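You operate a simulated robot arm through the tools that you are given. There is no shell and no other tool.

You are at the controls of a simulated robot arm. One attempt, no reset.

JOB
Slide the orange plant pot toward the copper lamp, wipe up the soil under it and slide it back.
Fine: slide it just clear of the soil; use the dusting pad and put it back. What is to be rubbed or washed off counts as gone when no trace of it is left.

Only the result counts: the job must be done as asked and must still hold three seconds after the hand-in. Knocking over, shifting, dropping, spilling or breaking anything else fails it.

ROBOT AND FRAMES
A 7-joint arm with a two-finger parallel gripper on a trunk, on a base that drives. Base frame: it is fixed to the floor where the robot stands at the start and does not move with it; the origin is under the middle of the robot, x ahead of it, y to its left, z up; the surface under the hand at the start is at about z = 86. Lengths are in cm, angles in rad, forces in N, time in s.
With the tool pointing down near the work surface it reaches from about 36 to 74 cm from the robot's upright axis, wherever it stands. Its first joint turns from -2.496 to 2.496 rad. Places, roughly: grey saucer (12x12x2 cm) [70, 30, 90]; spilt soil [50, 10, 90]. Payload 3 kg.
The tool frame sits at the grasp point between the pads (the TCP): z along the fingers, y along the line on which they close. The tips reach 3 cm beyond it. The gripper opens to 11 cm. The fingers are 2 cm wide and 1 cm thick; the gripper's body (4.8 by 11.2 cm) begins 5.5 cm behind the TCP.
Orientation is that of the tool frame in the base frame, as a unit quaternion [x, y, z, w]. With the fingers straight down and closing along the base's y, the tool's x points along the base's -x, its y along +y and its z along -z.

CONTROLS
- The arm moves only by the tool apply_moves. Its argument "targets" is a list of rows, each a list of 3 entries, a list of its own where there are three numbers: the shift along the tool's x, y, z in cm, then the turn, a rotation vector about the tool's x, y, z in rad, then the opening, from 0 (shut) to 1 (fully open). In form: [[[x, y, z], [rx, ry, rz], fingers], ...]. A call has 1 to 20 rows; each row shifts and turns the commanded pose from where the row before left it, along the tool's axes as they then stand. Each row takes 0.2 s and may step no farther than 5 cm and 0.15 rad from the row before; otherwise, or with a gripper value out of range, the whole call is refused. A pose out of reach is approached as far as the arm can. The call stops where the force on the tool passes 40 N (or 10 N more than at its start, if that is more) or the arm is blocked; 0.2 s more then pass. Each finger travels about 10.8 cm/s and halts on what it meets, pressing with about 29 N; the grip force reading is that of the motor and also rises with nothing between the fingers. The clock runs only during rows and for 0.2 s after the last one: add rows that do not move to give the fingers time. The reply holds the time, the measured pose of the TCP, the force on the tool along the base axes, the opening and the grip force, in the units named above and with some noise, with the torque about the TCP (base axes, N m) and any sound that the robot's microphone picked up.
- Cameras (640 x 400 px; columns grow to the right, rows downward): "scene" is now at [14.62, 0.27, 168.76]; the picture's right is [0.05, -1.00, 0.00], its down [-0.87, -0.04, -0.49] and it looks along [0.49, 0.02, -0.87] (base axes); focal length 295 px, centre (320, 200). "wrist" rides on the gripper at [7.2, 1.7, -10.3] in the tool frame; the picture's right is [-0.23, 0.97, 0.00], its down [-0.76, -0.18, -0.62] and it looks along [-0.61, -0.14, 0.78] (tool axes); focal length 222 px, centre (320, 200). There is no depth. A picture from a camera that has moved, and an enlarged one, comes with that camera's place and axes in the base frame and with its lens.
- get_image(camera): a new picture of that camera. The clock stands still meanwhile.
- slide_trunk(by): slides the trunk up (or, below 0, down) by that many cm; the arm and the scene camera ride with it, the base frame stays. It gives what a move gives, with no picture.
- base_move(legs): drives the robot by 1 to 6 legs, each [ahead, left, turn to the left] in cm, cm and rad, along the robot's own axes; the way and the turn of a leg run together, so that a leg with both is an arc; at most 150 cm and 3.142 rad a leg. The arm and the cameras ride along, it lands a little off, and it stops where it bumps. It gives what a move gives.
- turn_head(pan, tilt): turns the head with the scene camera to pan (to the left, within 1.501 rad either way) and tilt (down, from -0.506 to 1.204), counted from straight ahead of the robot. It gives what a move gives.
- close_up(camera, box): a new picture of the part [left, top, right, bottom] of that camera's present view, enlarged. The clock stands still meanwhile.
- hand_in(): hands the job in; it is judged then, once.

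Nothing tells you exact positions but the pictures and the camera data. Unless the task says otherwise, let go and move clear before handing in.

The tools are called after ">>>" by a JSON object that holds its "name" and its "arguments". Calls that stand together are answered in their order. apply_moves: Moves the arm, as the interface text tells. Its arguments: {"type":"object","properties":{"targets":{"type":"array","items":{"type":"array"}}},"required":["targets"]} The other tools are called the same way: slide_trunk (by) slides the trunk up or down; base_move (legs) drives the base; turn_head (pan, tilt) turns the head that bears the scene camera; get_image (camera) takes a picture; close_up (camera, box) takes an enlarged picture of a part of a camera's view; hand_in () hands the job in.

At the start:

```text
time_s: 0.0
eef_pos: [56.43, 28.8, 108.81]
ee_rot: [0.0, 1.0, 0.0, 0.0]
contact_force: [-0.5, 0.1, -0.5]
ft_torque: [0.03, 0.03, -0.02]
gripper_width: 10.99
grip_force: 0.0
trunk travel left (down, up): [-82.5, 6.5]
robot x, y, heading: [-0.07, -0.17, 0.007]
head pan, tilt: [0.045, 1.063]
```

scene: 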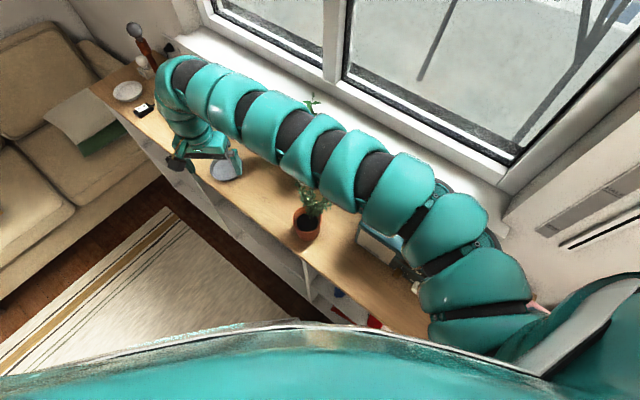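
wrist: 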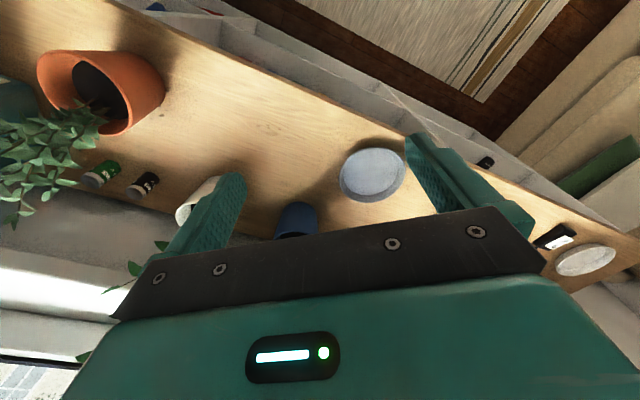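

I see a long sideboard running diagonally under a window, with an orange pot near (50,10) and a grey saucer near (70,30). I'll look more closely before moving anything.

>>> {"name": "close_up", "arguments": {"camera": "scene", "box": [80, 10, 280, 135]}}

>>> {"name": "close_up", "arguments": {"camera": "scene", "box": [200, 130, 400, 255]}}

>>> {"name": "close_up", "arguments": {"camera": "scene", "box": [300, 200, 560, 362]}}

>>> {"name": "close_up", "arguments": {"camera": "wrist", "box": [0, 0, 320, 200]}}

>>> {"name": "close_up", "arguments": {"camera": "wrist", "box": [400, 100, 640, 250]}}

```text
3.20 times, centred on (180, 72) of scene
camera zoom: at [14.62, 0.27, 168.76], right [0.05, -1.0, 0.0], down [-0.87, -0.04, -0.49], along [0.49, 0.02, -0.87], focal length 943 px, centre (768, 608)
```

zoom: 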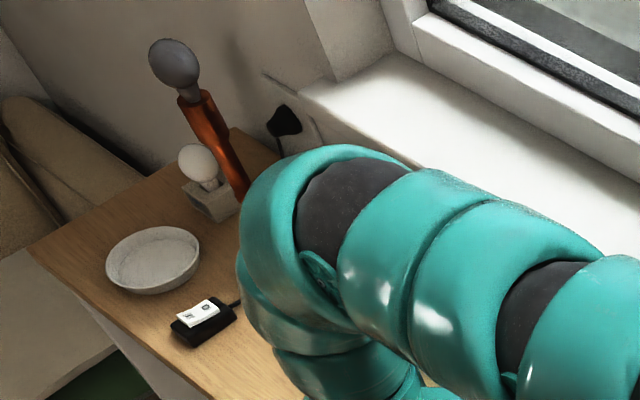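

```text
3.20 times, centred on (300, 192) of scene
camera zoom: at [14.62, 0.27, 168.76], right [0.05, -1.0, 0.0], down [-0.87, -0.04, -0.49], along [0.49, 0.02, -0.87], focal length 943 px, centre (384, 224)
```

zoom: 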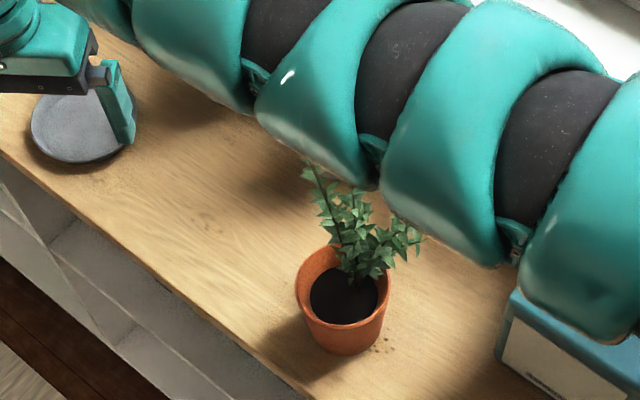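

```text
2.46 times, centred on (430, 281) of scene
camera zoom: at [14.62, 0.27, 168.76], right [0.05, -1.0, 0.0], down [-0.87, -0.04, -0.49], along [0.49, 0.02, -0.87], focal length 726 px, centre (49, 1)
```

zoom: 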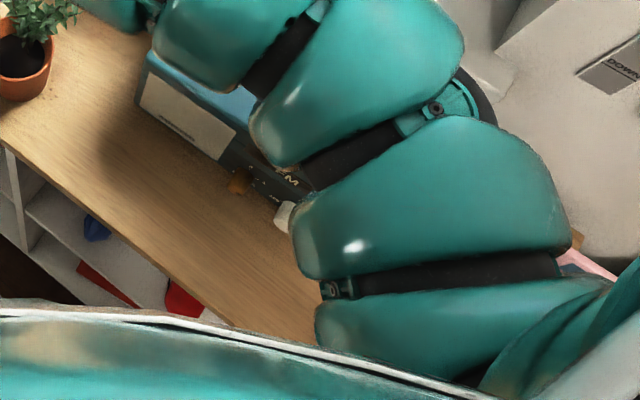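

```text
2.00 times, centred on (160, 100) of wrist
camera zoom: at [49.22, 30.44, 119.18], right [0.23, 0.97, 0.0], down [0.76, -0.18, 0.62], along [0.61, -0.14, -0.78], focal length 444 px, centre (640, 400)
```

zoom: 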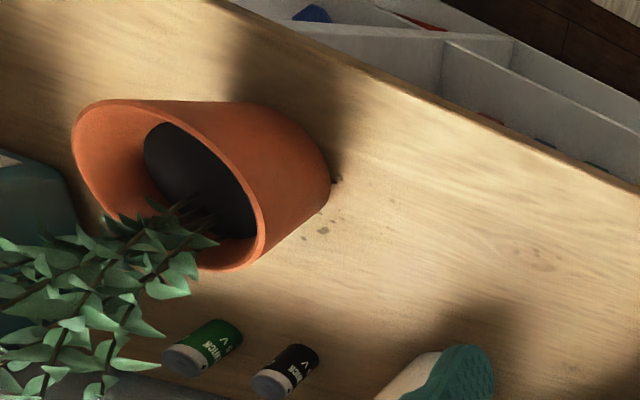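

```text
2.67 times, centred on (520, 175) of wrist
camera zoom: at [49.22, 30.44, 119.18], right [0.23, 0.97, 0.0], down [0.76, -0.18, 0.62], along [0.61, -0.14, -0.78], focal length 592 px, centre (-213, 267)
```

zoom: 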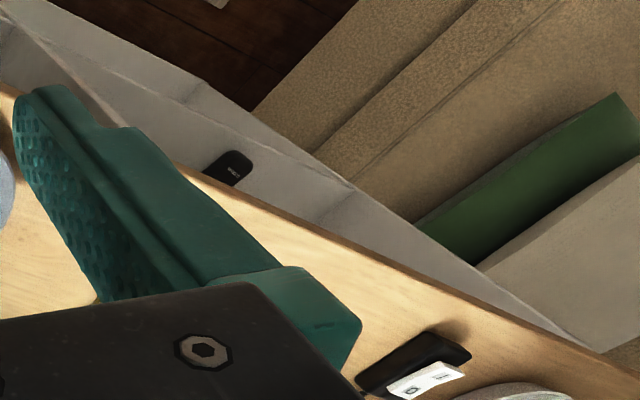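

The pot seems to stand near (50,5) on a top at z≈86. The copper lamp is at the far left end of the board, and I haven't found the dusting pad yet, so I'll look around with the head.

>>> {"name": "turn_head", "arguments": {"pan": 0.7, "tilt": 0.75}}

>>> {"name": "get_image", "arguments": {"camera": "scene"}}

>>> {"name": "turn_head", "arguments": {"pan": -0.7, "tilt": 0.95}}

>>> {"name": "get_image", "arguments": {"camera": "scene"}}

```text
time_s: 1.0
eef_pos: [56.54, 28.87, 108.86]
ee_rot: [0.0, 1.0, 0.0, 0.0]
contact_force: [0.0, 0.0, 1.0]
ft_torque: [0.01, 0.02, 0.0]
gripper_width: 11.0
grip_force: 0.1
trunk travel left (down, up): [-82.5, 6.5]
robot x, y, heading: [0.12, -0.11, -0.001]
head pan, tilt: [0.7, 0.75]
```

```text
taken
camera scene: at [14.4, 5.3, 171.09], right [0.64, -0.77, 0.0], down [-0.52, -0.44, -0.73], along [0.56, 0.47, -0.68], focal length 295 px, centre (320, 200)
```

scene: 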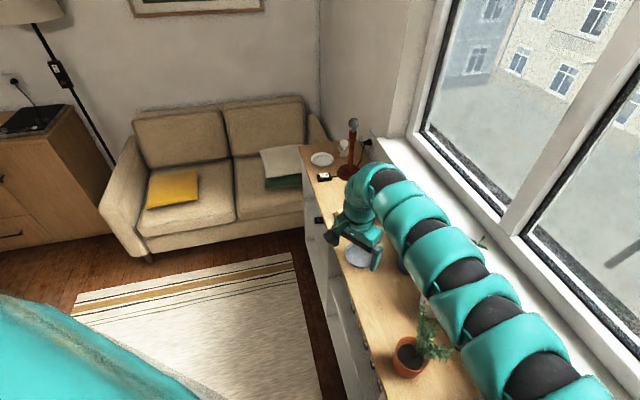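

```text
time_s: 2.6
eef_pos: [56.42, 28.89, 108.77]
ee_rot: [0.0, 1.0, 0.001, 0.0]
contact_force: [-0.2, -1.0, 1.1]
ft_torque: [0.01, 0.01, -0.02]
gripper_width: 10.99
grip_force: 0.1
trunk travel left (down, up): [-82.5, 6.5]
robot x, y, heading: [0.26, -0.08, 0.002]
head pan, tilt: [-0.7, 0.949]
```

```text
taken
camera scene: at [13.63, -4.71, 169.54], right [-0.64, -0.77, 0.0], down [-0.62, 0.52, -0.58], along [0.45, -0.37, -0.81], focal length 295 px, centre (320, 200)
```

scene: 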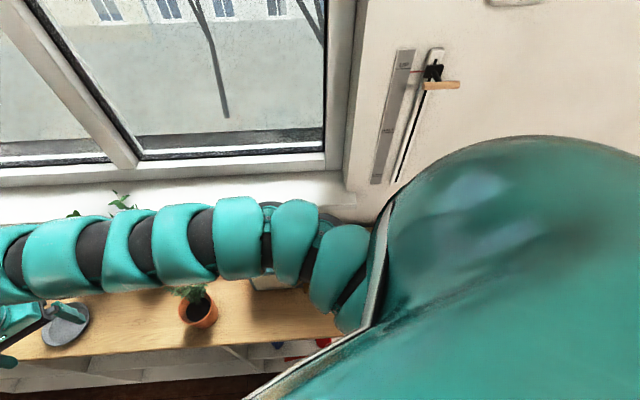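

The sideboard runs diagonally (about 45°) toward the lamp, but the arm blocks much of it. I'll raise the hand and swing it to see the rest with the wrist camera.

>>> {"name": "apply_moves", "arguments": {"targets": [[[0, 0, -4], [0, 0, 0], 1], [[0, 0, -4], [0, 0, 0], 1], [[0, 0, -4], [0, 0, 0], 1], [[0, -4, -1], [0, 0, 0], 1], [[1, -4, 0], [0, 0, 0], 1], [[1, -4, 0], [0, 0, 0], 1], [[1, -4, 0], [0, 0, 0], 1], [[1, -4, 0], [0, 0, 0], 1], [[1, -4, 0], [0, 0, 0], 1], [[1, -4, 0], [0, 0, 0], 1]]}}

>>> {"name": "get_image", "arguments": {"camera": "wrist"}}

>>> {"name": "turn_head", "arguments": {"pan": 0.5, "tilt": 0.9}}

>>> {"name": "get_image", "arguments": {"camera": "scene"}}

```text
time_s: 4.8
eef_pos: [55.5, 21.84, 121.77]
ee_rot: [0.0, 1.0, 0.0, 0.0]
contact_force: [-0.5, -0.4, 0.0]
ft_torque: [0.01, 0.0, -0.04]
gripper_width: 10.99
grip_force: 0.0
out of reach, approached as far as the arm can: row 5, 6, 7, 8, 9, 10
trunk travel left (down, up): [-82.5, 6.5]
robot x, y, heading: [0.19, 0.36, -0.002]
head pan, tilt: [-0.7, 0.949]
```

```text
taken
camera wrist: at [48.34, 23.47, 132.14], right [0.23, 0.97, 0.0], down [0.76, -0.18, 0.62], along [0.61, -0.14, -0.78], focal length 222 px, centre (320, 200)
```

wrist: 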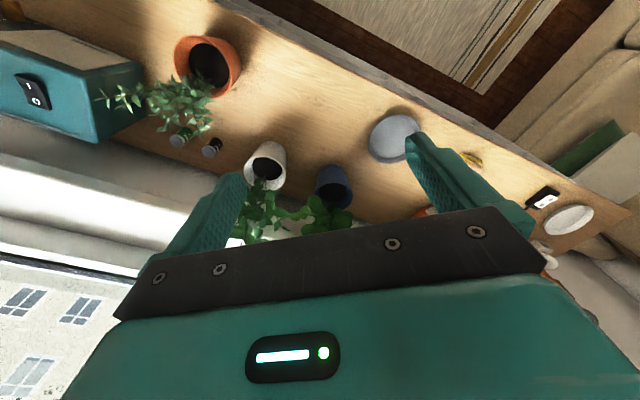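

```text
time_s: 6.2
eef_pos: [55.55, 21.88, 121.83]
ee_rot: [-0.001, 1.0, 0.0, 0.0]
contact_force: [-0.7, 0.9, -0.1]
ft_torque: [0.0, 0.03, 0.07]
gripper_width: 11.03
grip_force: 0.0
trunk travel left (down, up): [-82.5, 6.5]
robot x, y, heading: [0.1, 0.33, 0.001]
head pan, tilt: [0.499, 0.901]
```

```text
taken
camera scene: at [14.69, 3.58, 169.91], right [0.48, -0.88, 0.0], down [-0.69, -0.37, -0.62], along [0.55, 0.3, -0.78], focal length 295 px, centre (320, 200)
```

scene: 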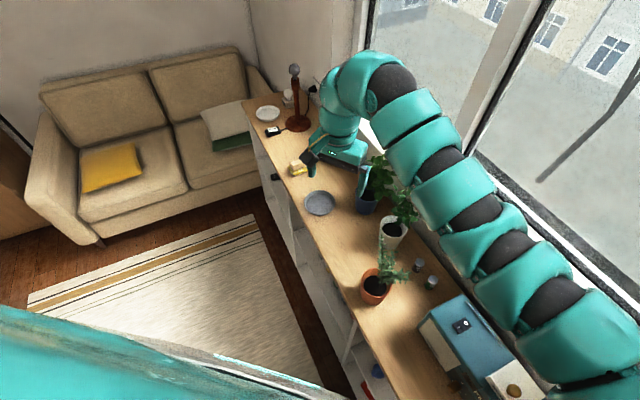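

A yellow object beyond the saucer and a blue box by the pot have come into view. I'll enlarge these.

>>> {"name": "close_up", "arguments": {"camera": "scene", "box": [240, 60, 400, 160]}}

>>> {"name": "close_up", "arguments": {"camera": "scene", "box": [240, 120, 400, 220]}}

>>> {"name": "close_up", "arguments": {"camera": "scene", "box": [320, 230, 480, 330]}}

>>> {"name": "close_up", "arguments": {"camera": "scene", "box": [380, 290, 556, 400]}}

>>> {"name": "close_up", "arguments": {"camera": "wrist", "box": [400, 120, 560, 220]}}

>>> {"name": "close_up", "arguments": {"camera": "wrist", "box": [0, 0, 256, 160]}}

```text
4.00 times, centred on (320, 110) of scene
camera zoom: at [14.69, 3.58, 169.91], right [0.48, -0.88, 0.0], down [-0.69, -0.37, -0.62], along [0.55, 0.3, -0.78], focal length 1179 px, centre (320, 560)
```

zoom: 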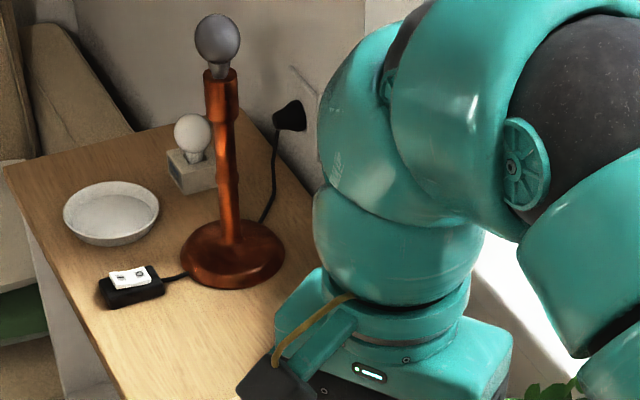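

```text
4.00 times, centred on (320, 170) of scene
camera zoom: at [14.69, 3.58, 169.91], right [0.48, -0.88, 0.0], down [-0.69, -0.37, -0.62], along [0.55, 0.3, -0.78], focal length 1179 px, centre (320, 320)
```

zoom: 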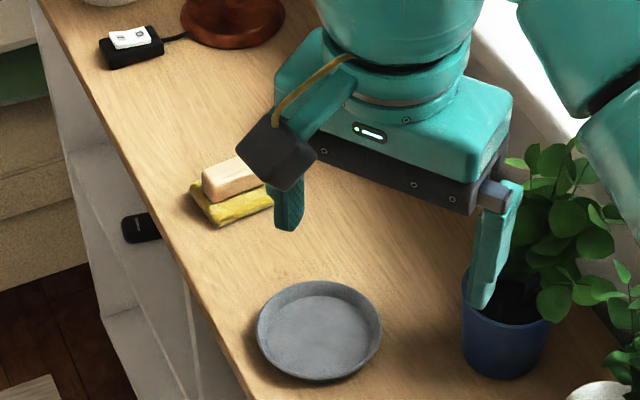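

```text
4.00 times, centred on (400, 280) of scene
camera zoom: at [14.69, 3.58, 169.91], right [0.48, -0.88, 0.0], down [-0.69, -0.37, -0.62], along [0.55, 0.3, -0.78], focal length 1179 px, centre (0, -120)
```

zoom: 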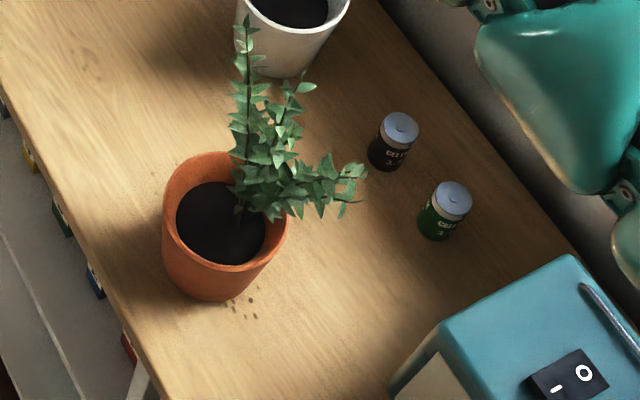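

```text
3.64 times, centred on (468, 345) of scene
camera zoom: at [14.69, 3.58, 169.91], right [0.48, -0.88, 0.0], down [-0.69, -0.37, -0.62], along [0.55, 0.3, -0.78], focal length 1072 px, centre (-218, -327)
```

zoom: 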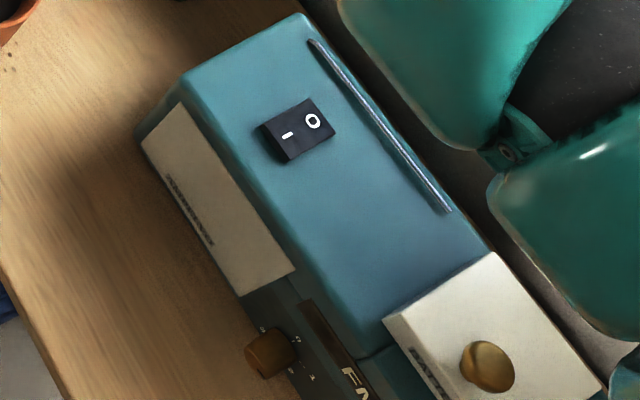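

```text
4.00 times, centred on (480, 170) of wrist
camera zoom: at [48.34, 23.45, 132.15], right [0.23, 0.97, 0.0], down [0.76, -0.18, 0.62], along [0.61, -0.14, -0.78], focal length 888 px, centre (-320, 320)
```

zoom: 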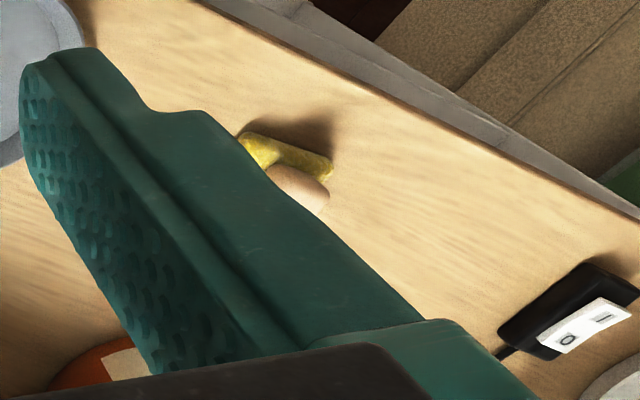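

```text
2.50 times, centred on (128, 80) of wrist
camera zoom: at [48.34, 23.45, 132.15], right [0.23, 0.97, 0.0], down [0.76, -0.18, 0.62], along [0.61, -0.14, -0.78], focal length 555 px, centre (800, 500)
```

zoom: 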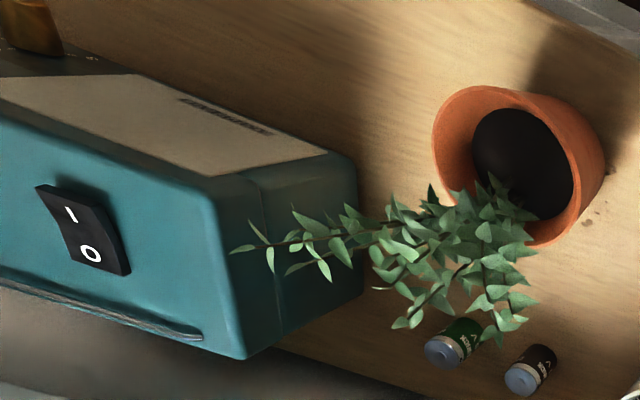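

I take the yellow pad with the wooden handle (about [81,50]) to be the dusting pad and the copper lamp to stand near (108,66). The pot is near (49.5,5). I'll stand back and further left so that both are in reach. First I'll swing the arm off the table.

>>> {"name": "apply_moves", "arguments": {"targets": [[[0, 0, 0], [0, 0, 0], 1]]}}

```text
time_s: 6.6
eef_pos: [55.39, 21.83, 121.87]
ee_rot: [0.0, 1.0, 0.0, 0.0]
contact_force: [1.1, -1.0, -0.2]
ft_torque: [-0.02, 0.02, 0.0]
gripper_width: 10.99
grip_force: 0.0
trunk travel left (down, up): [-82.5, 6.5]
robot x, y, heading: [-0.0, 0.11, 0.002]
head pan, tilt: [0.499, 0.901]
```

The arm is free. I'll swing the hand to the left off the table, lowering slightly as it clears.

>>> {"name": "apply_moves", "arguments": {"targets": [[[2, 3.5, 1], [0, 0, 0], 1], [[2, 3.5, 1], [0, 0, 0], 1], [[2, 3.5, 1], [0, 0, 0], 1], [[3, 3.5, 1], [0, 0, 0], 1], [[3, 3.5, 1], [0, 0, 0], 1], [[3.5, 3, 1], [0, 0, 0], 1], [[3.5, 3, 1], [0, 0, 0], 1], [[3.5, 3, 1], [0, 0, 0], 1], [[3.5, 2, 0], [0, 0, 0], 1]]}}

>>> {"name": "get_image", "arguments": {"camera": "scene"}}

```text
time_s: 8.6
eef_pos: [28.81, 49.69, 113.78]
ee_rot: [0.001, 1.0, 0.0, 0.003]
contact_force: [-0.8, 0.7, 0.5]
ft_torque: [0.01, -0.08, 0.0]
gripper_width: 11.0
grip_force: 0.1
out of reach, approached as far as the arm can: row 9
trunk travel left (down, up): [-82.5, 6.5]
robot x, y, heading: [-0.24, 0.2, 0.002]
head pan, tilt: [0.499, 0.901]
```

```text
taken
camera scene: at [14.06, 3.72, 169.96], right [0.48, -0.88, 0.0], down [-0.69, -0.38, -0.62], along [0.55, 0.3, -0.78], focal length 295 px, centre (320, 200)
```

scene: 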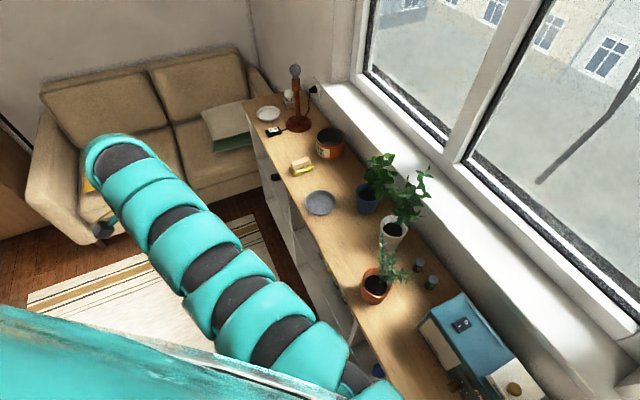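

Now the whole board is clear. I'll enlarge it to measure everything.

>>> {"name": "close_up", "arguments": {"camera": "scene", "box": [240, 60, 400, 160]}}

>>> {"name": "close_up", "arguments": {"camera": "scene", "box": [260, 130, 420, 230]}}

>>> {"name": "close_up", "arguments": {"camera": "scene", "box": [330, 240, 458, 320]}}

>>> {"name": "close_up", "arguments": {"camera": "scene", "box": [360, 230, 560, 355]}}

```text
4.00 times, centred on (320, 110) of scene
camera zoom: at [14.06, 3.72, 169.96], right [0.48, -0.88, 0.0], down [-0.69, -0.38, -0.62], along [0.55, 0.3, -0.78], focal length 1179 px, centre (320, 560)
```

zoom: 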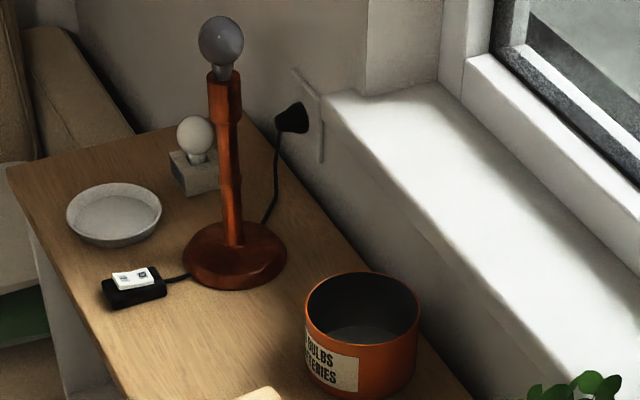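

```text
4.00 times, centred on (340, 180) of scene
camera zoom: at [14.06, 3.72, 169.96], right [0.48, -0.88, 0.0], down [-0.69, -0.38, -0.62], along [0.55, 0.3, -0.78], focal length 1179 px, centre (240, 280)
```

zoom: 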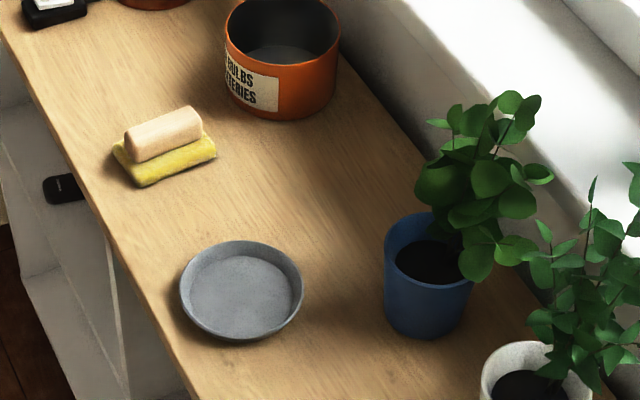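

```text
5.00 times, centred on (394, 280) of scene
camera zoom: at [14.06, 3.72, 169.96], right [0.48, -0.88, 0.0], down [-0.69, -0.38, -0.62], along [0.55, 0.3, -0.78], focal length 1474 px, centre (-50, -200)
```

zoom: 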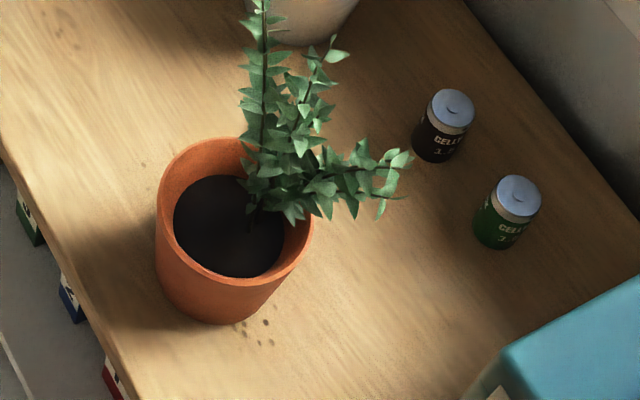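

```text
3.20 times, centred on (460, 292) of scene
camera zoom: at [14.06, 3.72, 169.96], right [0.48, -0.88, 0.0], down [-0.69, -0.38, -0.62], along [0.55, 0.3, -0.78], focal length 943 px, centre (-128, -96)
```

zoom: 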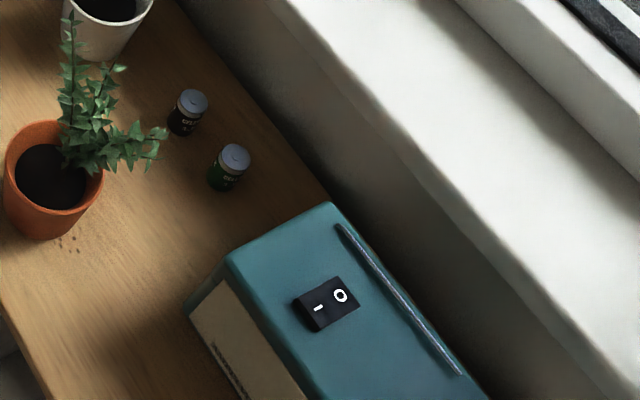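

The pot stands near (49.6,5.4), about 9 cm tall with an 8.4 cm rim. The pad is near (83,50), with its handle running across the board's depth. I'll drive back from the board and to the left so both are about 59 cm away.

>>> {"name": "base_move", "arguments": {"legs": [[-8, 10, 0], [31, 48, 0]]}}

>>> {"name": "turn_head", "arguments": {"pan": -0.7, "tilt": 0.85}}

>>> {"name": "get_image", "arguments": {"camera": "scene"}}

```text
time_s: 12.7
eef_pos: [52.3, 107.35, 113.58]
ee_rot: [0.003, 1.0, 0.0, 0.0]
contact_force: [-0.1, 0.0, -0.4]
ft_torque: [-0.03, -0.01, 0.03]
gripper_width: 11.0
grip_force: 0.0
trunk travel left (down, up): [-82.5, 6.5]
robot x, y, heading: [22.81, 57.66, -0.006]
head pan, tilt: [0.499, 0.901]
```

```text
time_s: 14.1
eef_pos: [52.17, 107.28, 113.62]
ee_rot: [0.003, 1.0, 0.0, -0.001]
contact_force: [0.0, 0.2, -0.3]
ft_torque: [0.03, 0.03, 0.01]
gripper_width: 11.02
grip_force: 0.1
trunk travel left (down, up): [-82.5, 6.5]
robot x, y, heading: [22.62, 58.04, -0.009]
head pan, tilt: [-0.7, 0.85]
```

```text
taken
camera scene: at [36.66, 52.8, 170.3], right [-0.65, -0.76, 0.0], down [-0.57, 0.49, -0.66], along [0.5, -0.43, -0.75], focal length 295 px, centre (320, 200)
```

scene: 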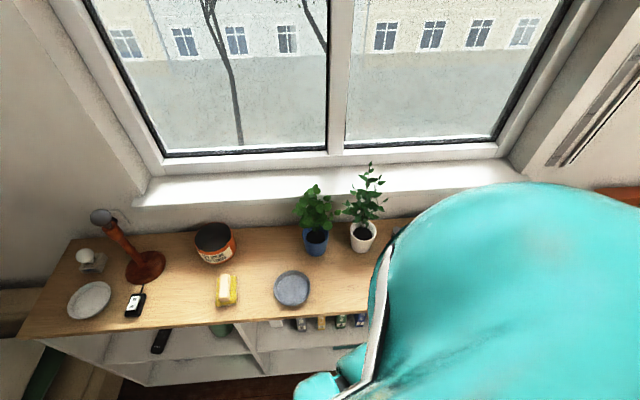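

The robot's own body hides the right side of the view. I'll turn the base to the right so both the pot and pad are in front of me.

>>> {"name": "base_move", "arguments": {"legs": [[0, 0, -0.7]]}}

>>> {"name": "turn_head", "arguments": {"pan": -0.2, "tilt": 0.85}}

>>> {"name": "get_image", "arguments": {"camera": "scene"}}

```text
time_s: 16.4
eef_pos: [77.52, 75.52, 113.71]
ee_rot: [0.356, 0.934, 0.0, 0.0]
contact_force: [-0.1, -0.2, -0.1]
ft_torque: [0.02, 0.01, -0.02]
gripper_width: 11.0
grip_force: 0.0
trunk travel left (down, up): [-82.5, 6.5]
robot x, y, heading: [22.64, 57.97, -0.728]
head pan, tilt: [-0.7, 0.85]
```

```text
time_s: 17.4
eef_pos: [77.45, 75.59, 113.63]
ee_rot: [0.356, 0.934, 0.0, 0.0]
contact_force: [1.1, -0.3, -0.7]
ft_torque: [-0.02, 0.0, 0.01]
gripper_width: 10.99
grip_force: 0.1
trunk travel left (down, up): [-82.5, 6.5]
robot x, y, heading: [22.49, 57.8, -0.728]
head pan, tilt: [-0.201, 0.85]
```

```text
taken
camera scene: at [33.37, 46.34, 170.3], right [-0.8, -0.6, 0.0], down [-0.45, 0.6, -0.66], along [0.4, -0.53, -0.75], focal length 295 px, centre (320, 200)
```

scene: 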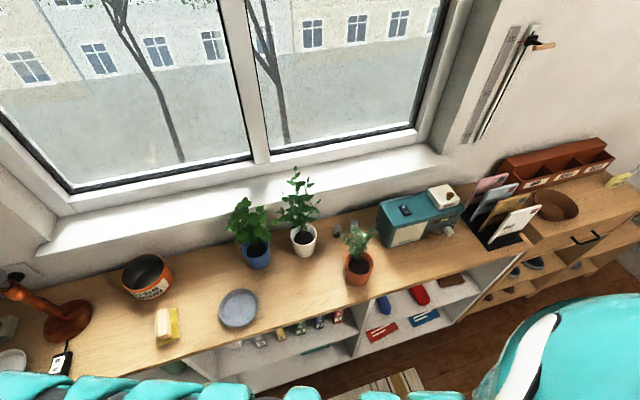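

The view is good now. I'll zoom in on the pot, the pad and the right end, where there is another yellow thing.

>>> {"name": "close_up", "arguments": {"camera": "scene", "box": [460, 130, 640, 243]}}

>>> {"name": "close_up", "arguments": {"camera": "scene", "box": [310, 205, 438, 285]}}

>>> {"name": "close_up", "arguments": {"camera": "scene", "box": [120, 270, 280, 370]}}

>>> {"name": "close_up", "arguments": {"camera": "scene", "box": [0, 230, 240, 380]}}

```text
3.54 times, centred on (550, 186) of scene
camera zoom: at [33.37, 46.34, 170.3], right [-0.8, -0.6, 0.0], down [-0.45, 0.6, -0.66], along [0.4, -0.53, -0.75], focal length 1043 px, centre (-494, 248)
```

zoom: 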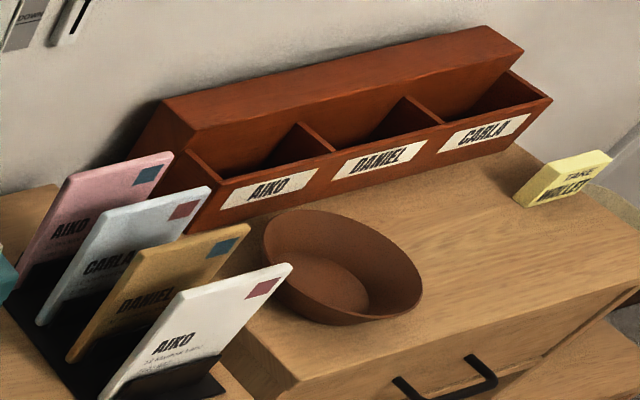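

```text
5.00 times, centred on (374, 245) of scene
camera zoom: at [33.37, 46.34, 170.3], right [-0.8, -0.6, 0.0], down [-0.45, 0.6, -0.66], along [0.4, -0.53, -0.75], focal length 1474 px, centre (50, -25)
```

zoom: 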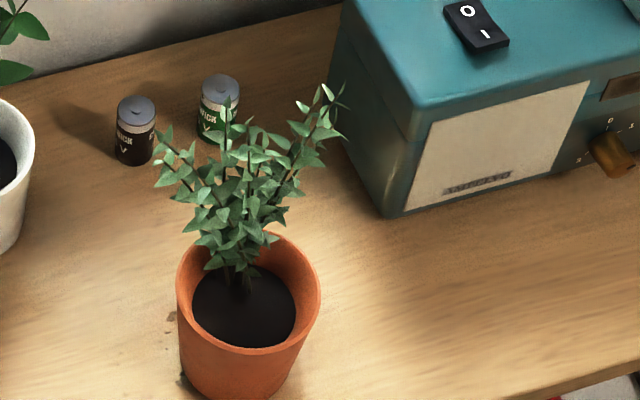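

```text
4.00 times, centred on (200, 320) of scene
camera zoom: at [33.37, 46.34, 170.3], right [-0.8, -0.6, 0.0], down [-0.45, 0.6, -0.66], along [0.4, -0.53, -0.75], focal length 1179 px, centre (800, -280)
```

zoom: 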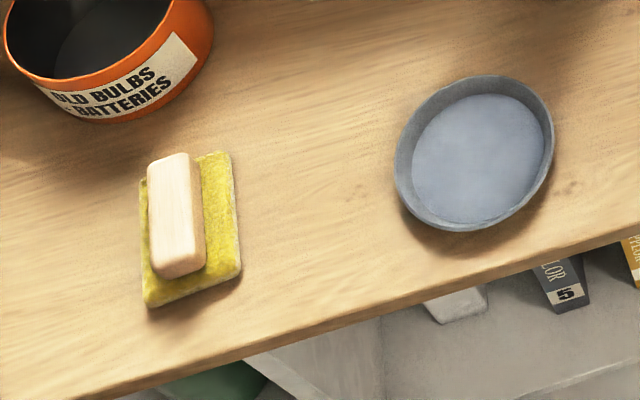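

```text
2.67 times, centred on (120, 305) of scene
camera zoom: at [33.37, 46.34, 170.3], right [-0.8, -0.6, 0.0], down [-0.45, 0.6, -0.66], along [0.4, -0.53, -0.75], focal length 786 px, centre (853, -80)
```

zoom: 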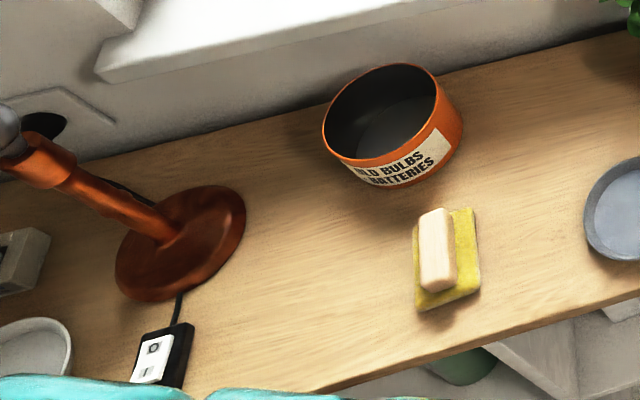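

Everything fits: pot ≈ (49.7,5.5), lamp ≈ (107,65.5), and the pad ≈ (83.4,49.5) with its long axis at about -32°. Soil specks show around the pot's foot. I'll bring the hand along the front edge, above the pad and saucer, to just before the pot.

>>> {"name": "apply_moves", "arguments": {"targets": [[[-3, 0.3, 3.3], [0, 0, 0], 1], [[-3, 0.3, 3.3], [0, 0, 0], 1], [[-3, 0.3, 3.3], [0, 0, 0], 1], [[-3, 0.3, 3.3], [0, 0, 0], 1], [[-0.69, -4.55, 0], [0, 0, 0], 1], [[-0.69, -4.55, 0], [0, 0, 0], 1], [[-0.69, -4.55, 0], [0, 0, 0], 1], [[-0.69, -4.55, 0], [0, 0, 0], 1], [[-0.69, -4.55, 0], [0, 0, 0], 1], [[-0.69, -4.55, 0], [0, 0, 0], 1], [[-0.69, -4.55, 0], [0, 0, 0], 1], [[-0.69, -4.55, 0], [0, 0, 0], 1], [[-0.69, -4.55, 0], [0, 0, 0], 1], [[-0.69, -4.55, 0], [0, 0, 0], 1], [[-0.69, -4.55, 0], [0, 0, 0], 1], [[-0.69, -4.55, 0], [0, 0, 0], 1]]}}

>>> {"name": "get_image", "arguments": {"camera": "scene"}}

>>> {"name": "get_image", "arguments": {"camera": "wrist"}}

```text
time_s: 20.8
eef_pos: [68.25, 20.97, 92.18]
ee_rot: [0.355, 0.935, 0.001, 0.0]
contact_force: [0.3, -0.6, 0.0]
ft_torque: [-0.03, 0.0, 0.0]
gripper_width: 11.01
grip_force: 0.1
out of reach, approached as far as the arm can: row 1, 3, 4, 7, 8, 9, 10, 11, 12, 13, 14, 15, 16
trunk travel left (down, up): [-82.5, 6.5]
robot x, y, heading: [22.69, 57.71, -0.728]
head pan, tilt: [-0.201, 0.85]
```

```text
taken
camera scene: at [33.32, 46.21, 170.29], right [-0.8, -0.6, 0.0], down [-0.45, 0.6, -0.66], along [0.4, -0.53, -0.75], focal length 295 px, centre (320, 200)
```

scene: 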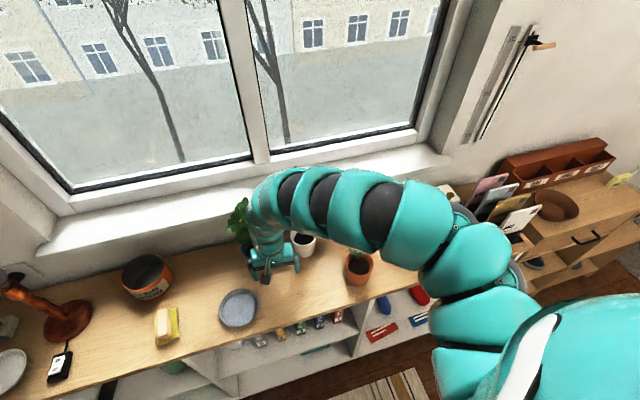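

```text
taken
camera wrist: at [64.05, 26.99, 102.47], right [0.82, 0.58, 0.0], down [0.45, -0.64, 0.62], along [0.36, -0.51, -0.78], focal length 222 px, centre (320, 200)
```

wrist: 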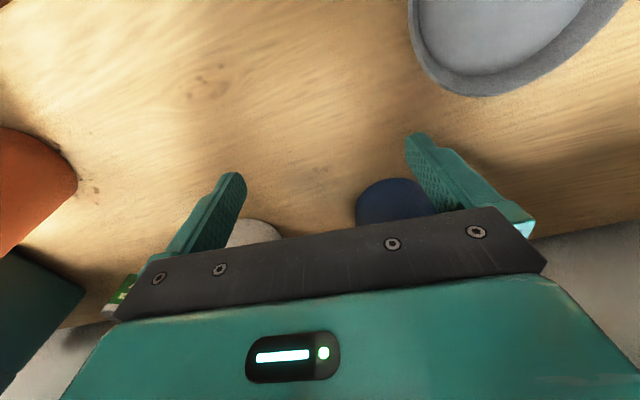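

The arm could not follow at that short radius, and the hand ended near (68,21,92) over the bare board, touching nothing. I'll lift it and test how the reach behaves, in small steps.

>>> {"name": "apply_moves", "arguments": {"targets": [[[0, 0, -2], [0, 0, 0], 1], [[0, 0, -2], [0, 0, 0], 1], [[0, 0, -2], [0, 0, 0], 1]]}}

>>> {"name": "apply_moves", "arguments": {"targets": [[[1.5, 0, 0], [0, 0, 0], 1], [[1.5, 0, 0], [0, 0, 0], 1]]}}

```text
time_s: 21.6
eef_pos: [71.0, 20.02, 95.52]
ee_rot: [0.356, 0.935, 0.0, 0.0]
contact_force: [0.6, 0.3, 0.1]
ft_torque: [0.0, 0.01, -0.01]
gripper_width: 10.99
grip_force: 0.1
out of reach, approached as far as the arm can: row 1, 2, 3
trunk travel left (down, up): [-82.5, 6.5]
robot x, y, heading: [22.43, 58.34, -0.728]
head pan, tilt: [-0.201, 0.85]
```

```text
time_s: 22.1
eef_pos: [70.44, 21.81, 94.41]
ee_rot: [0.356, 0.935, 0.001, 0.0]
contact_force: [0.1, 0.4, 0.1]
ft_torque: [0.02, -0.02, 0.01]
gripper_width: 11.03
grip_force: 0.1
out of reach, approached as far as the arm can: row 1, 2
trunk travel left (down, up): [-82.5, 6.5]
robot x, y, heading: [22.63, 57.68, -0.726]
head pan, tilt: [-0.201, 0.85]
```

The short-radius limit is binding in this posture. I'll back the base away about 10 cm, so the hand comes off the board and all targets lie at r≈69.

>>> {"name": "base_move", "arguments": {"legs": [[-10, 0, 0]]}}

>>> {"name": "apply_moves", "arguments": {"targets": [[[-2, 0, -2], [0, 0, 0], 1], [[-2, 0, -2], [0, 0, 0], 1]]}}

>>> {"name": "get_image", "arguments": {"camera": "scene"}}

```text
time_s: 23.3
eef_pos: [63.18, 28.28, 94.29]
ee_rot: [0.356, 0.935, -0.001, 0.0]
contact_force: [-0.5, -0.1, 0.1]
ft_torque: [-0.01, -0.04, 0.02]
gripper_width: 10.99
grip_force: 0.1
trunk travel left (down, up): [-82.5, 6.5]
robot x, y, heading: [15.26, 64.78, -0.729]
head pan, tilt: [-0.201, 0.85]
```

```text
time_s: 23.9
eef_pos: [66.16, 25.83, 98.17]
ee_rot: [0.355, 0.935, -0.001, -0.001]
contact_force: [-0.5, 0.0, -0.1]
ft_torque: [0.01, 0.01, -0.02]
gripper_width: 10.99
grip_force: 0.0
trunk travel left (down, up): [-82.5, 6.5]
robot x, y, heading: [15.22, 64.41, -0.729]
head pan, tilt: [-0.201, 0.85]
```

```text
taken
camera scene: at [26.09, 52.87, 170.3], right [-0.8, -0.6, 0.0], down [-0.45, 0.6, -0.66], along [0.4, -0.53, -0.75], focal length 295 px, centre (320, 200)
```

scene: 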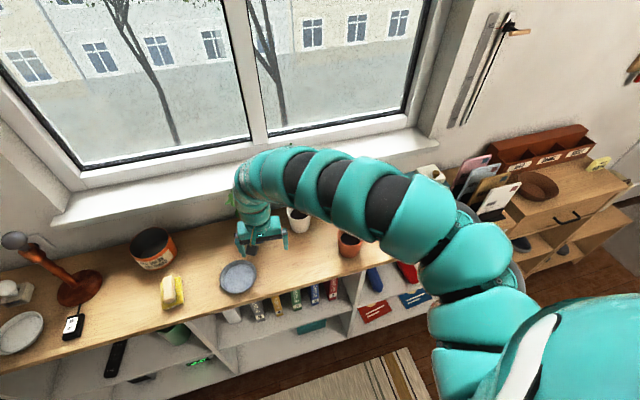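

Both steps worked. Now I'll test tilting the hand outward here, over the bare board in front of the plants.

>>> {"name": "apply_moves", "arguments": {"targets": [[[0, 0, 0], [0, -0.15, 0], 1], [[0, 0, 0], [0, -0.15, 0], 1], [[0, 0, 0], [0, -0.15, 0], 1], [[0, 0, 0], [0, -0.15, 0], 1]]}}

```text
time_s: 24.9
eef_pos: [73.38, 24.33, 96.98]
ee_rot: [0.34, 0.894, -0.105, 0.273]
contact_force: [-0.2, -0.4, 0.1]
ft_torque: [0.02, -0.01, -0.03]
gripper_width: 11.01
grip_force: 0.0
out of reach, approached as far as the arm can: row 1, 2, 3, 4
trunk travel left (down, up): [-82.5, 6.5]
robot x, y, heading: [15.36, 64.45, -0.734]
head pan, tilt: [-0.201, 0.85]
```

Tilting pushed the hand outward, so the wrist needs a radius of about 59 cm or more. I'll back the base off another 12 cm, which gives room for a low, tilted grasp of the pot.

>>> {"name": "base_move", "arguments": {"legs": [[-12, 0, 0]]}}

>>> {"name": "apply_moves", "arguments": {"targets": [[[0, 0, -1], [0, 0, 0], 1], [[0, 0, -1], [0, -0.1, 0], 1]]}}

>>> {"name": "turn_head", "arguments": {"pan": 0.1, "tilt": 0.75}}

>>> {"name": "get_image", "arguments": {"camera": "scene"}}

>>> {"name": "get_image", "arguments": {"camera": "wrist"}}

```text
time_s: 26.1
eef_pos: [64.18, 32.45, 97.0]
ee_rot: [0.341, 0.893, -0.105, 0.274]
contact_force: [0.1, 0.1, 0.2]
ft_torque: [-0.04, 0.01, 0.0]
gripper_width: 11.0
grip_force: 0.0
trunk travel left (down, up): [-82.5, 6.5]
robot x, y, heading: [6.27, 72.62, -0.73]
head pan, tilt: [-0.201, 0.85]
```

```text
time_s: 26.7
eef_pos: [66.67, 34.11, 98.48]
ee_rot: [0.334, 0.878, -0.116, 0.322]
contact_force: [0.3, -0.2, -0.6]
ft_torque: [0.03, 0.0, -0.03]
gripper_width: 11.0
grip_force: 0.0
out of reach, approached as far as the arm can: row 1, 2
trunk travel left (down, up): [-82.5, 6.5]
robot x, y, heading: [6.35, 72.44, -0.726]
head pan, tilt: [-0.201, 0.85]
```

```text
time_s: 27.5
eef_pos: [66.6, 33.99, 98.51]
ee_rot: [0.334, 0.879, -0.115, 0.321]
contact_force: [-0.3, 0.1, -0.5]
ft_torque: [-0.01, 0.0, 0.0]
gripper_width: 11.01
grip_force: 0.0
trunk travel left (down, up): [-82.5, 6.5]
robot x, y, heading: [6.18, 72.81, -0.725]
head pan, tilt: [0.099, 0.75]
```

```text
taken
camera scene: at [18.97, 62.37, 171.1], right [-0.59, -0.81, 0.0], down [-0.55, 0.4, -0.73], along [0.59, -0.43, -0.68], focal length 295 px, centre (320, 200)
```

scene: 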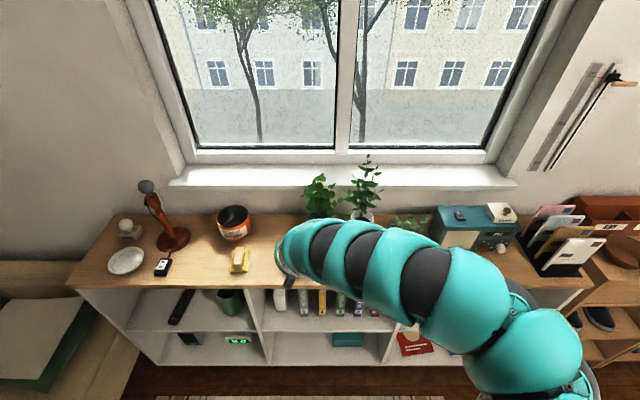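

```text
taken
camera wrist: at [58.55, 43.25, 101.82], right [0.77, 0.61, 0.16], down [0.01, -0.26, 0.96], along [0.63, -0.74, -0.21], focal length 222 px, centre (320, 200)
```

wrist: 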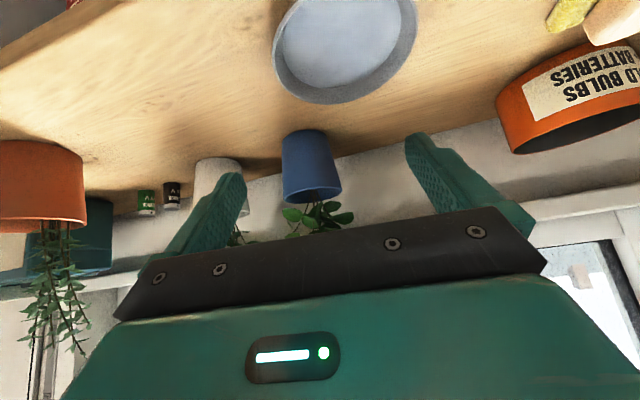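

My data fit a shoulder near z≈165 and a wrist that must stay at least ~81 cm from it, so lower positions allow a closer reach. I'll travel low, along the front edge, toward the pot.

>>> {"name": "apply_moves", "arguments": {"targets": [[[0.38, -3.61, 0.28], [0, 0, 0], 1], [[0.38, -3.61, 0.28], [0, 0, 0], 1], [[0.38, -3.61, 0.28], [0, 0, 0], 1]]}}

>>> {"name": "apply_moves", "arguments": {"targets": [[[1.38, -2.76, 0.98], [0, 0, 0], 1], [[1.38, -2.76, 0.98], [0, 0, 0], 1], [[1.38, -2.76, 0.98], [0, 0, 0], 1]]}}

>>> {"name": "get_image", "arguments": {"camera": "wrist"}}

>>> {"name": "get_image", "arguments": {"camera": "scene"}}

```text
time_s: 28.3
eef_pos: [65.07, 28.01, 98.6]
ee_rot: [0.336, 0.878, -0.122, 0.318]
contact_force: [0.2, -0.3, 0.5]
ft_torque: [-0.01, 0.0, -0.03]
gripper_width: 11.01
grip_force: 0.1
out of reach, approached as far as the arm can: row 1, 2, 3
trunk travel left (down, up): [-82.5, 6.5]
robot x, y, heading: [6.42, 72.76, -0.726]
head pan, tilt: [0.099, 0.75]
```

```text
time_s: 29.1
eef_pos: [61.51, 23.72, 94.35]
ee_rot: [0.335, 0.879, -0.122, 0.317]
contact_force: [0.2, 0.0, -0.4]
ft_torque: [0.0, -0.01, 0.0]
gripper_width: 11.01
grip_force: 0.1
out of reach, approached as far as the arm can: row 1, 2, 3
trunk travel left (down, up): [-82.5, 6.5]
robot x, y, heading: [6.28, 72.58, -0.72]
head pan, tilt: [0.099, 0.75]
```

```text
taken
camera wrist: at [53.62, 33.06, 97.63], right [0.78, 0.61, 0.14], down [0.02, -0.26, 0.97], along [0.63, -0.75, -0.21], focal length 222 px, centre (320, 200)
```

wrist: 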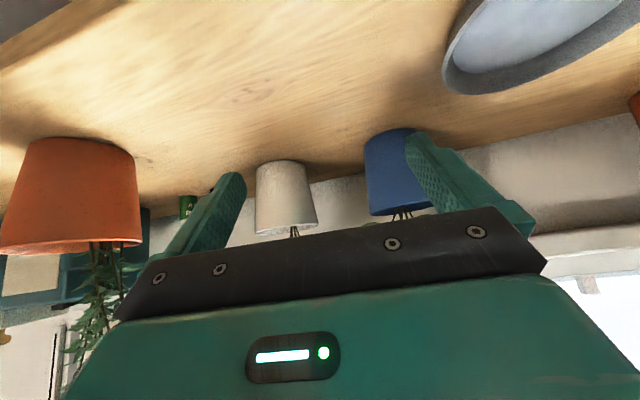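

```text
taken
camera scene: at [18.92, 62.26, 171.09], right [-0.59, -0.81, 0.0], down [-0.55, 0.4, -0.73], along [0.59, -0.43, -0.68], focal length 295 px, centre (320, 200)
```

scene: 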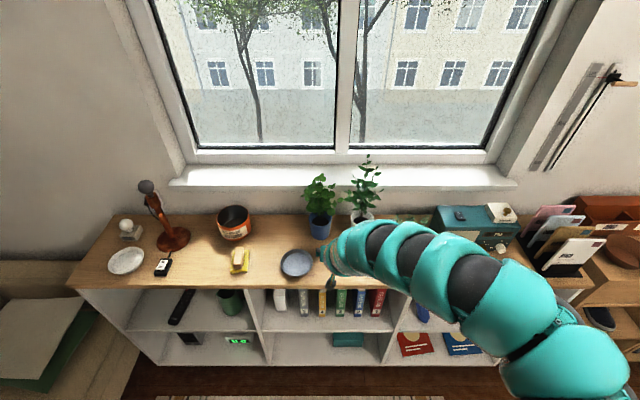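

The limit gets worse the farther right the hand is relative to the robot's heading, which suggests joint 1 is near its stop. I'll back off 8 cm and turn the base further right, so the pot and pad lie to the robot's left, as at the start.

>>> {"name": "base_move", "arguments": {"legs": [[-10, 0, 0]]}}

>>> {"name": "base_move", "arguments": {"legs": [[0, 0, -0.73]]}}

>>> {"name": "turn_head", "arguments": {"pan": 0.55, "tilt": 0.75}}

>>> {"name": "get_image", "arguments": {"camera": "scene"}}

```text
time_s: 30.3
eef_pos: [54.24, 30.13, 94.44]
ee_rot: [0.336, 0.878, -0.124, 0.317]
contact_force: [0.0, 0.5, -0.3]
ft_torque: [0.0, -0.02, 0.03]
gripper_width: 11.0
grip_force: 0.1
trunk travel left (down, up): [-82.5, 6.5]
robot x, y, heading: [-1.1, 79.01, -0.725]
head pan, tilt: [0.099, 0.75]
```

```text
time_s: 32.6
eef_pos: [7.27, 5.71, 94.42]
ee_rot: [0.629, 0.699, -0.228, 0.251]
contact_force: [0.0, -0.3, -0.2]
ft_torque: [0.01, 0.01, 0.02]
gripper_width: 11.0
grip_force: 0.1
trunk travel left (down, up): [-82.5, 6.5]
robot x, y, heading: [-0.77, 78.73, -1.461]
head pan, tilt: [0.099, 0.75]
```

```text
time_s: 33.5
eef_pos: [7.41, 5.69, 94.43]
ee_rot: [0.628, 0.7, -0.228, 0.251]
contact_force: [-0.1, -0.2, 0.4]
ft_torque: [0.0, 0.0, 0.01]
gripper_width: 10.99
grip_force: 0.0
trunk travel left (down, up): [-82.5, 6.5]
robot x, y, heading: [-1.2, 78.82, -1.468]
head pan, tilt: [0.55, 0.75]
```

```text
taken
camera scene: at [4.96, 64.43, 171.1], right [-0.79, -0.61, 0.0], down [-0.42, 0.54, -0.73], along [0.45, -0.58, -0.68], focal length 295 px, centre (320, 200)
```

scene: 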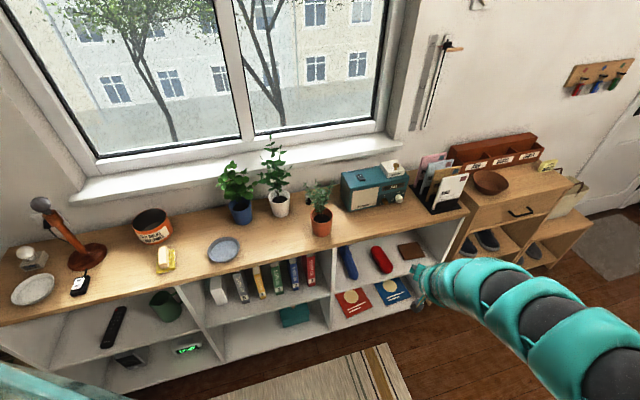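

Now I have a clear full view of the board. I'll zoom in to refine the pot, soil and pad positions.

>>> {"name": "close_up", "arguments": {"camera": "scene", "box": [270, 170, 366, 230]}}

>>> {"name": "close_up", "arguments": {"camera": "scene", "box": [100, 200, 260, 300]}}

>>> {"name": "close_up", "arguments": {"camera": "scene", "box": [0, 180, 160, 280]}}

```text
6.67 times, centred on (318, 200) of scene
camera zoom: at [4.96, 64.43, 171.1], right [-0.79, -0.61, 0.0], down [-0.42, 0.54, -0.73], along [0.45, -0.58, -0.68], focal length 1965 px, centre (333, 200)
```

zoom: 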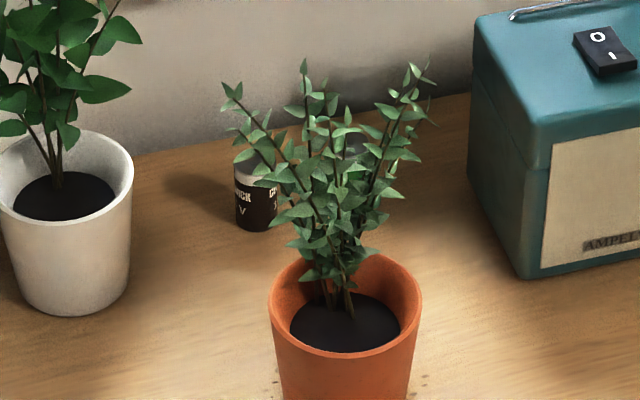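

```text
4.00 times, centred on (180, 250) of scene
camera zoom: at [4.96, 64.43, 171.1], right [-0.79, -0.61, 0.0], down [-0.42, 0.54, -0.73], along [0.45, -0.58, -0.68], focal length 1179 px, centre (880, 0)
```

zoom: 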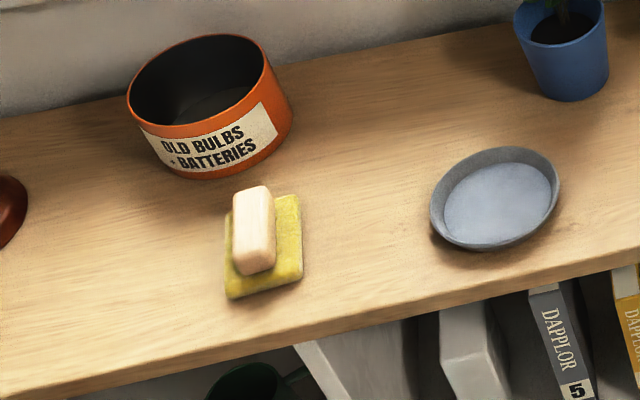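

```text
4.00 times, centred on (80, 230) of scene
camera zoom: at [4.96, 64.43, 171.1], right [-0.79, -0.61, 0.0], down [-0.42, 0.54, -0.73], along [0.45, -0.58, -0.68], focal length 1179 px, centre (1280, 80)
```

zoom: 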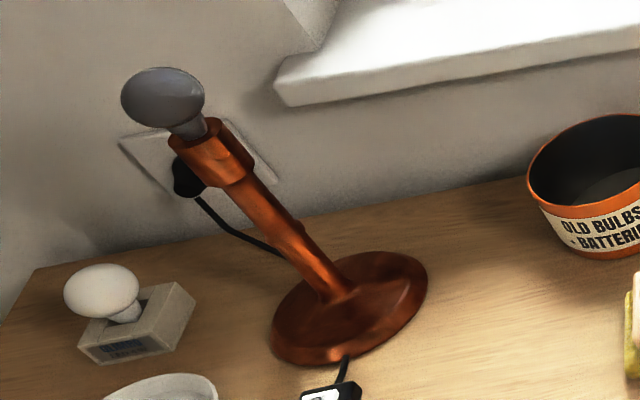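

The pot is confirmed at (49.75,5.6) from three views. Now I'll swing the hand left, in front of the board, while turning it toward the pot.

>>> {"name": "apply_moves", "arguments": {"targets": [[[0, 4.4, 0], [-0.0495, 0, -0.0596], 1], [[0, 4.4, 0], [-0.0495, 0, -0.0596], 1], [[0, 4.4, 0], [-0.0495, 0, -0.0596], 1], [[0, 4.4, 0], [-0.0495, 0, -0.0596], 1], [[0, 4.4, 0], [-0.0495, 0, -0.0596], 1], [[0, 4.4, 0], [-0.0495, 0, -0.0596], 1]]}}

```text
time_s: 34.9
eef_pos: [32.55, 13.12, 94.08]
ee_rot: [0.451, 0.826, -0.163, 0.297]
contact_force: [-0.6, 0.0, -0.1]
ft_torque: [0.01, 0.0, 0.02]
gripper_width: 11.0
grip_force: 0.0
trunk travel left (down, up): [-82.5, 6.5]
robot x, y, heading: [-1.17, 78.85, -1.462]
head pan, tilt: [0.55, 0.75]
```

That worked without reach trouble. Next I'll pull the hand back toward the robot and finish the yaw.

>>> {"name": "apply_moves", "arguments": {"targets": [[[3.26, 0, -2.7], [0, 0, 0], 1], [[3.26, 0, -2.7], [0, 0, 0], 1], [[3.26, 0, -2.7], [0, 0, 0], 1], [[3.26, 0, -2.7], [0, 0, 0], 1], [[3.26, 0, -2.7], [0, 0, 0], 1], [[0, 0, 0], [-0.0495, 0, -0.0596], 1], [[0, 0, 0], [-0.0495, 0, -0.0596], 1], [[0, 0, 0], [-0.0495, 0, -0.0596], 1]]}}

```text
time_s: 36.7
eef_pos: [29.96, 23.92, 90.12]
ee_rot: [0.351, 0.873, -0.127, 0.315]
contact_force: [-0.2, -0.1, -0.7]
ft_torque: [0.0, -0.03, -0.03]
gripper_width: 10.98
grip_force: 0.0
out of reach, approached as far as the arm can: row 1, 2, 4, 5, 6
trunk travel left (down, up): [-82.5, 6.5]
robot x, y, heading: [-0.73, 78.83, -1.461]
head pan, tilt: [0.55, 0.75]
```

The same kind of limit shows again, so I'll look at the arm's posture.

>>> {"name": "turn_head", "arguments": {"pan": 0.1, "tilt": 1.1}}

>>> {"name": "get_image", "arguments": {"camera": "scene"}}

```text
time_s: 37.6
eef_pos: [29.99, 23.97, 90.07]
ee_rot: [0.352, 0.873, -0.127, 0.314]
contact_force: [0.2, 0.4, -1.5]
ft_torque: [0.01, 0.03, 0.0]
gripper_width: 10.98
grip_force: 0.0
trunk travel left (down, up): [-82.5, 6.5]
robot x, y, heading: [-0.79, 79.26, -1.459]
head pan, tilt: [0.099, 1.1]
```

```text
taken
camera scene: at [1.2, 64.8, 168.52], right [-0.98, -0.21, 0.0], down [-0.18, 0.87, -0.45], along [0.09, -0.44, -0.89], focal length 295 px, centre (320, 200)
```

scene: 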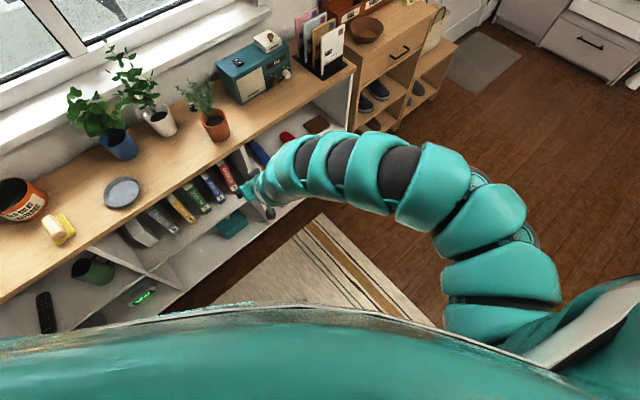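

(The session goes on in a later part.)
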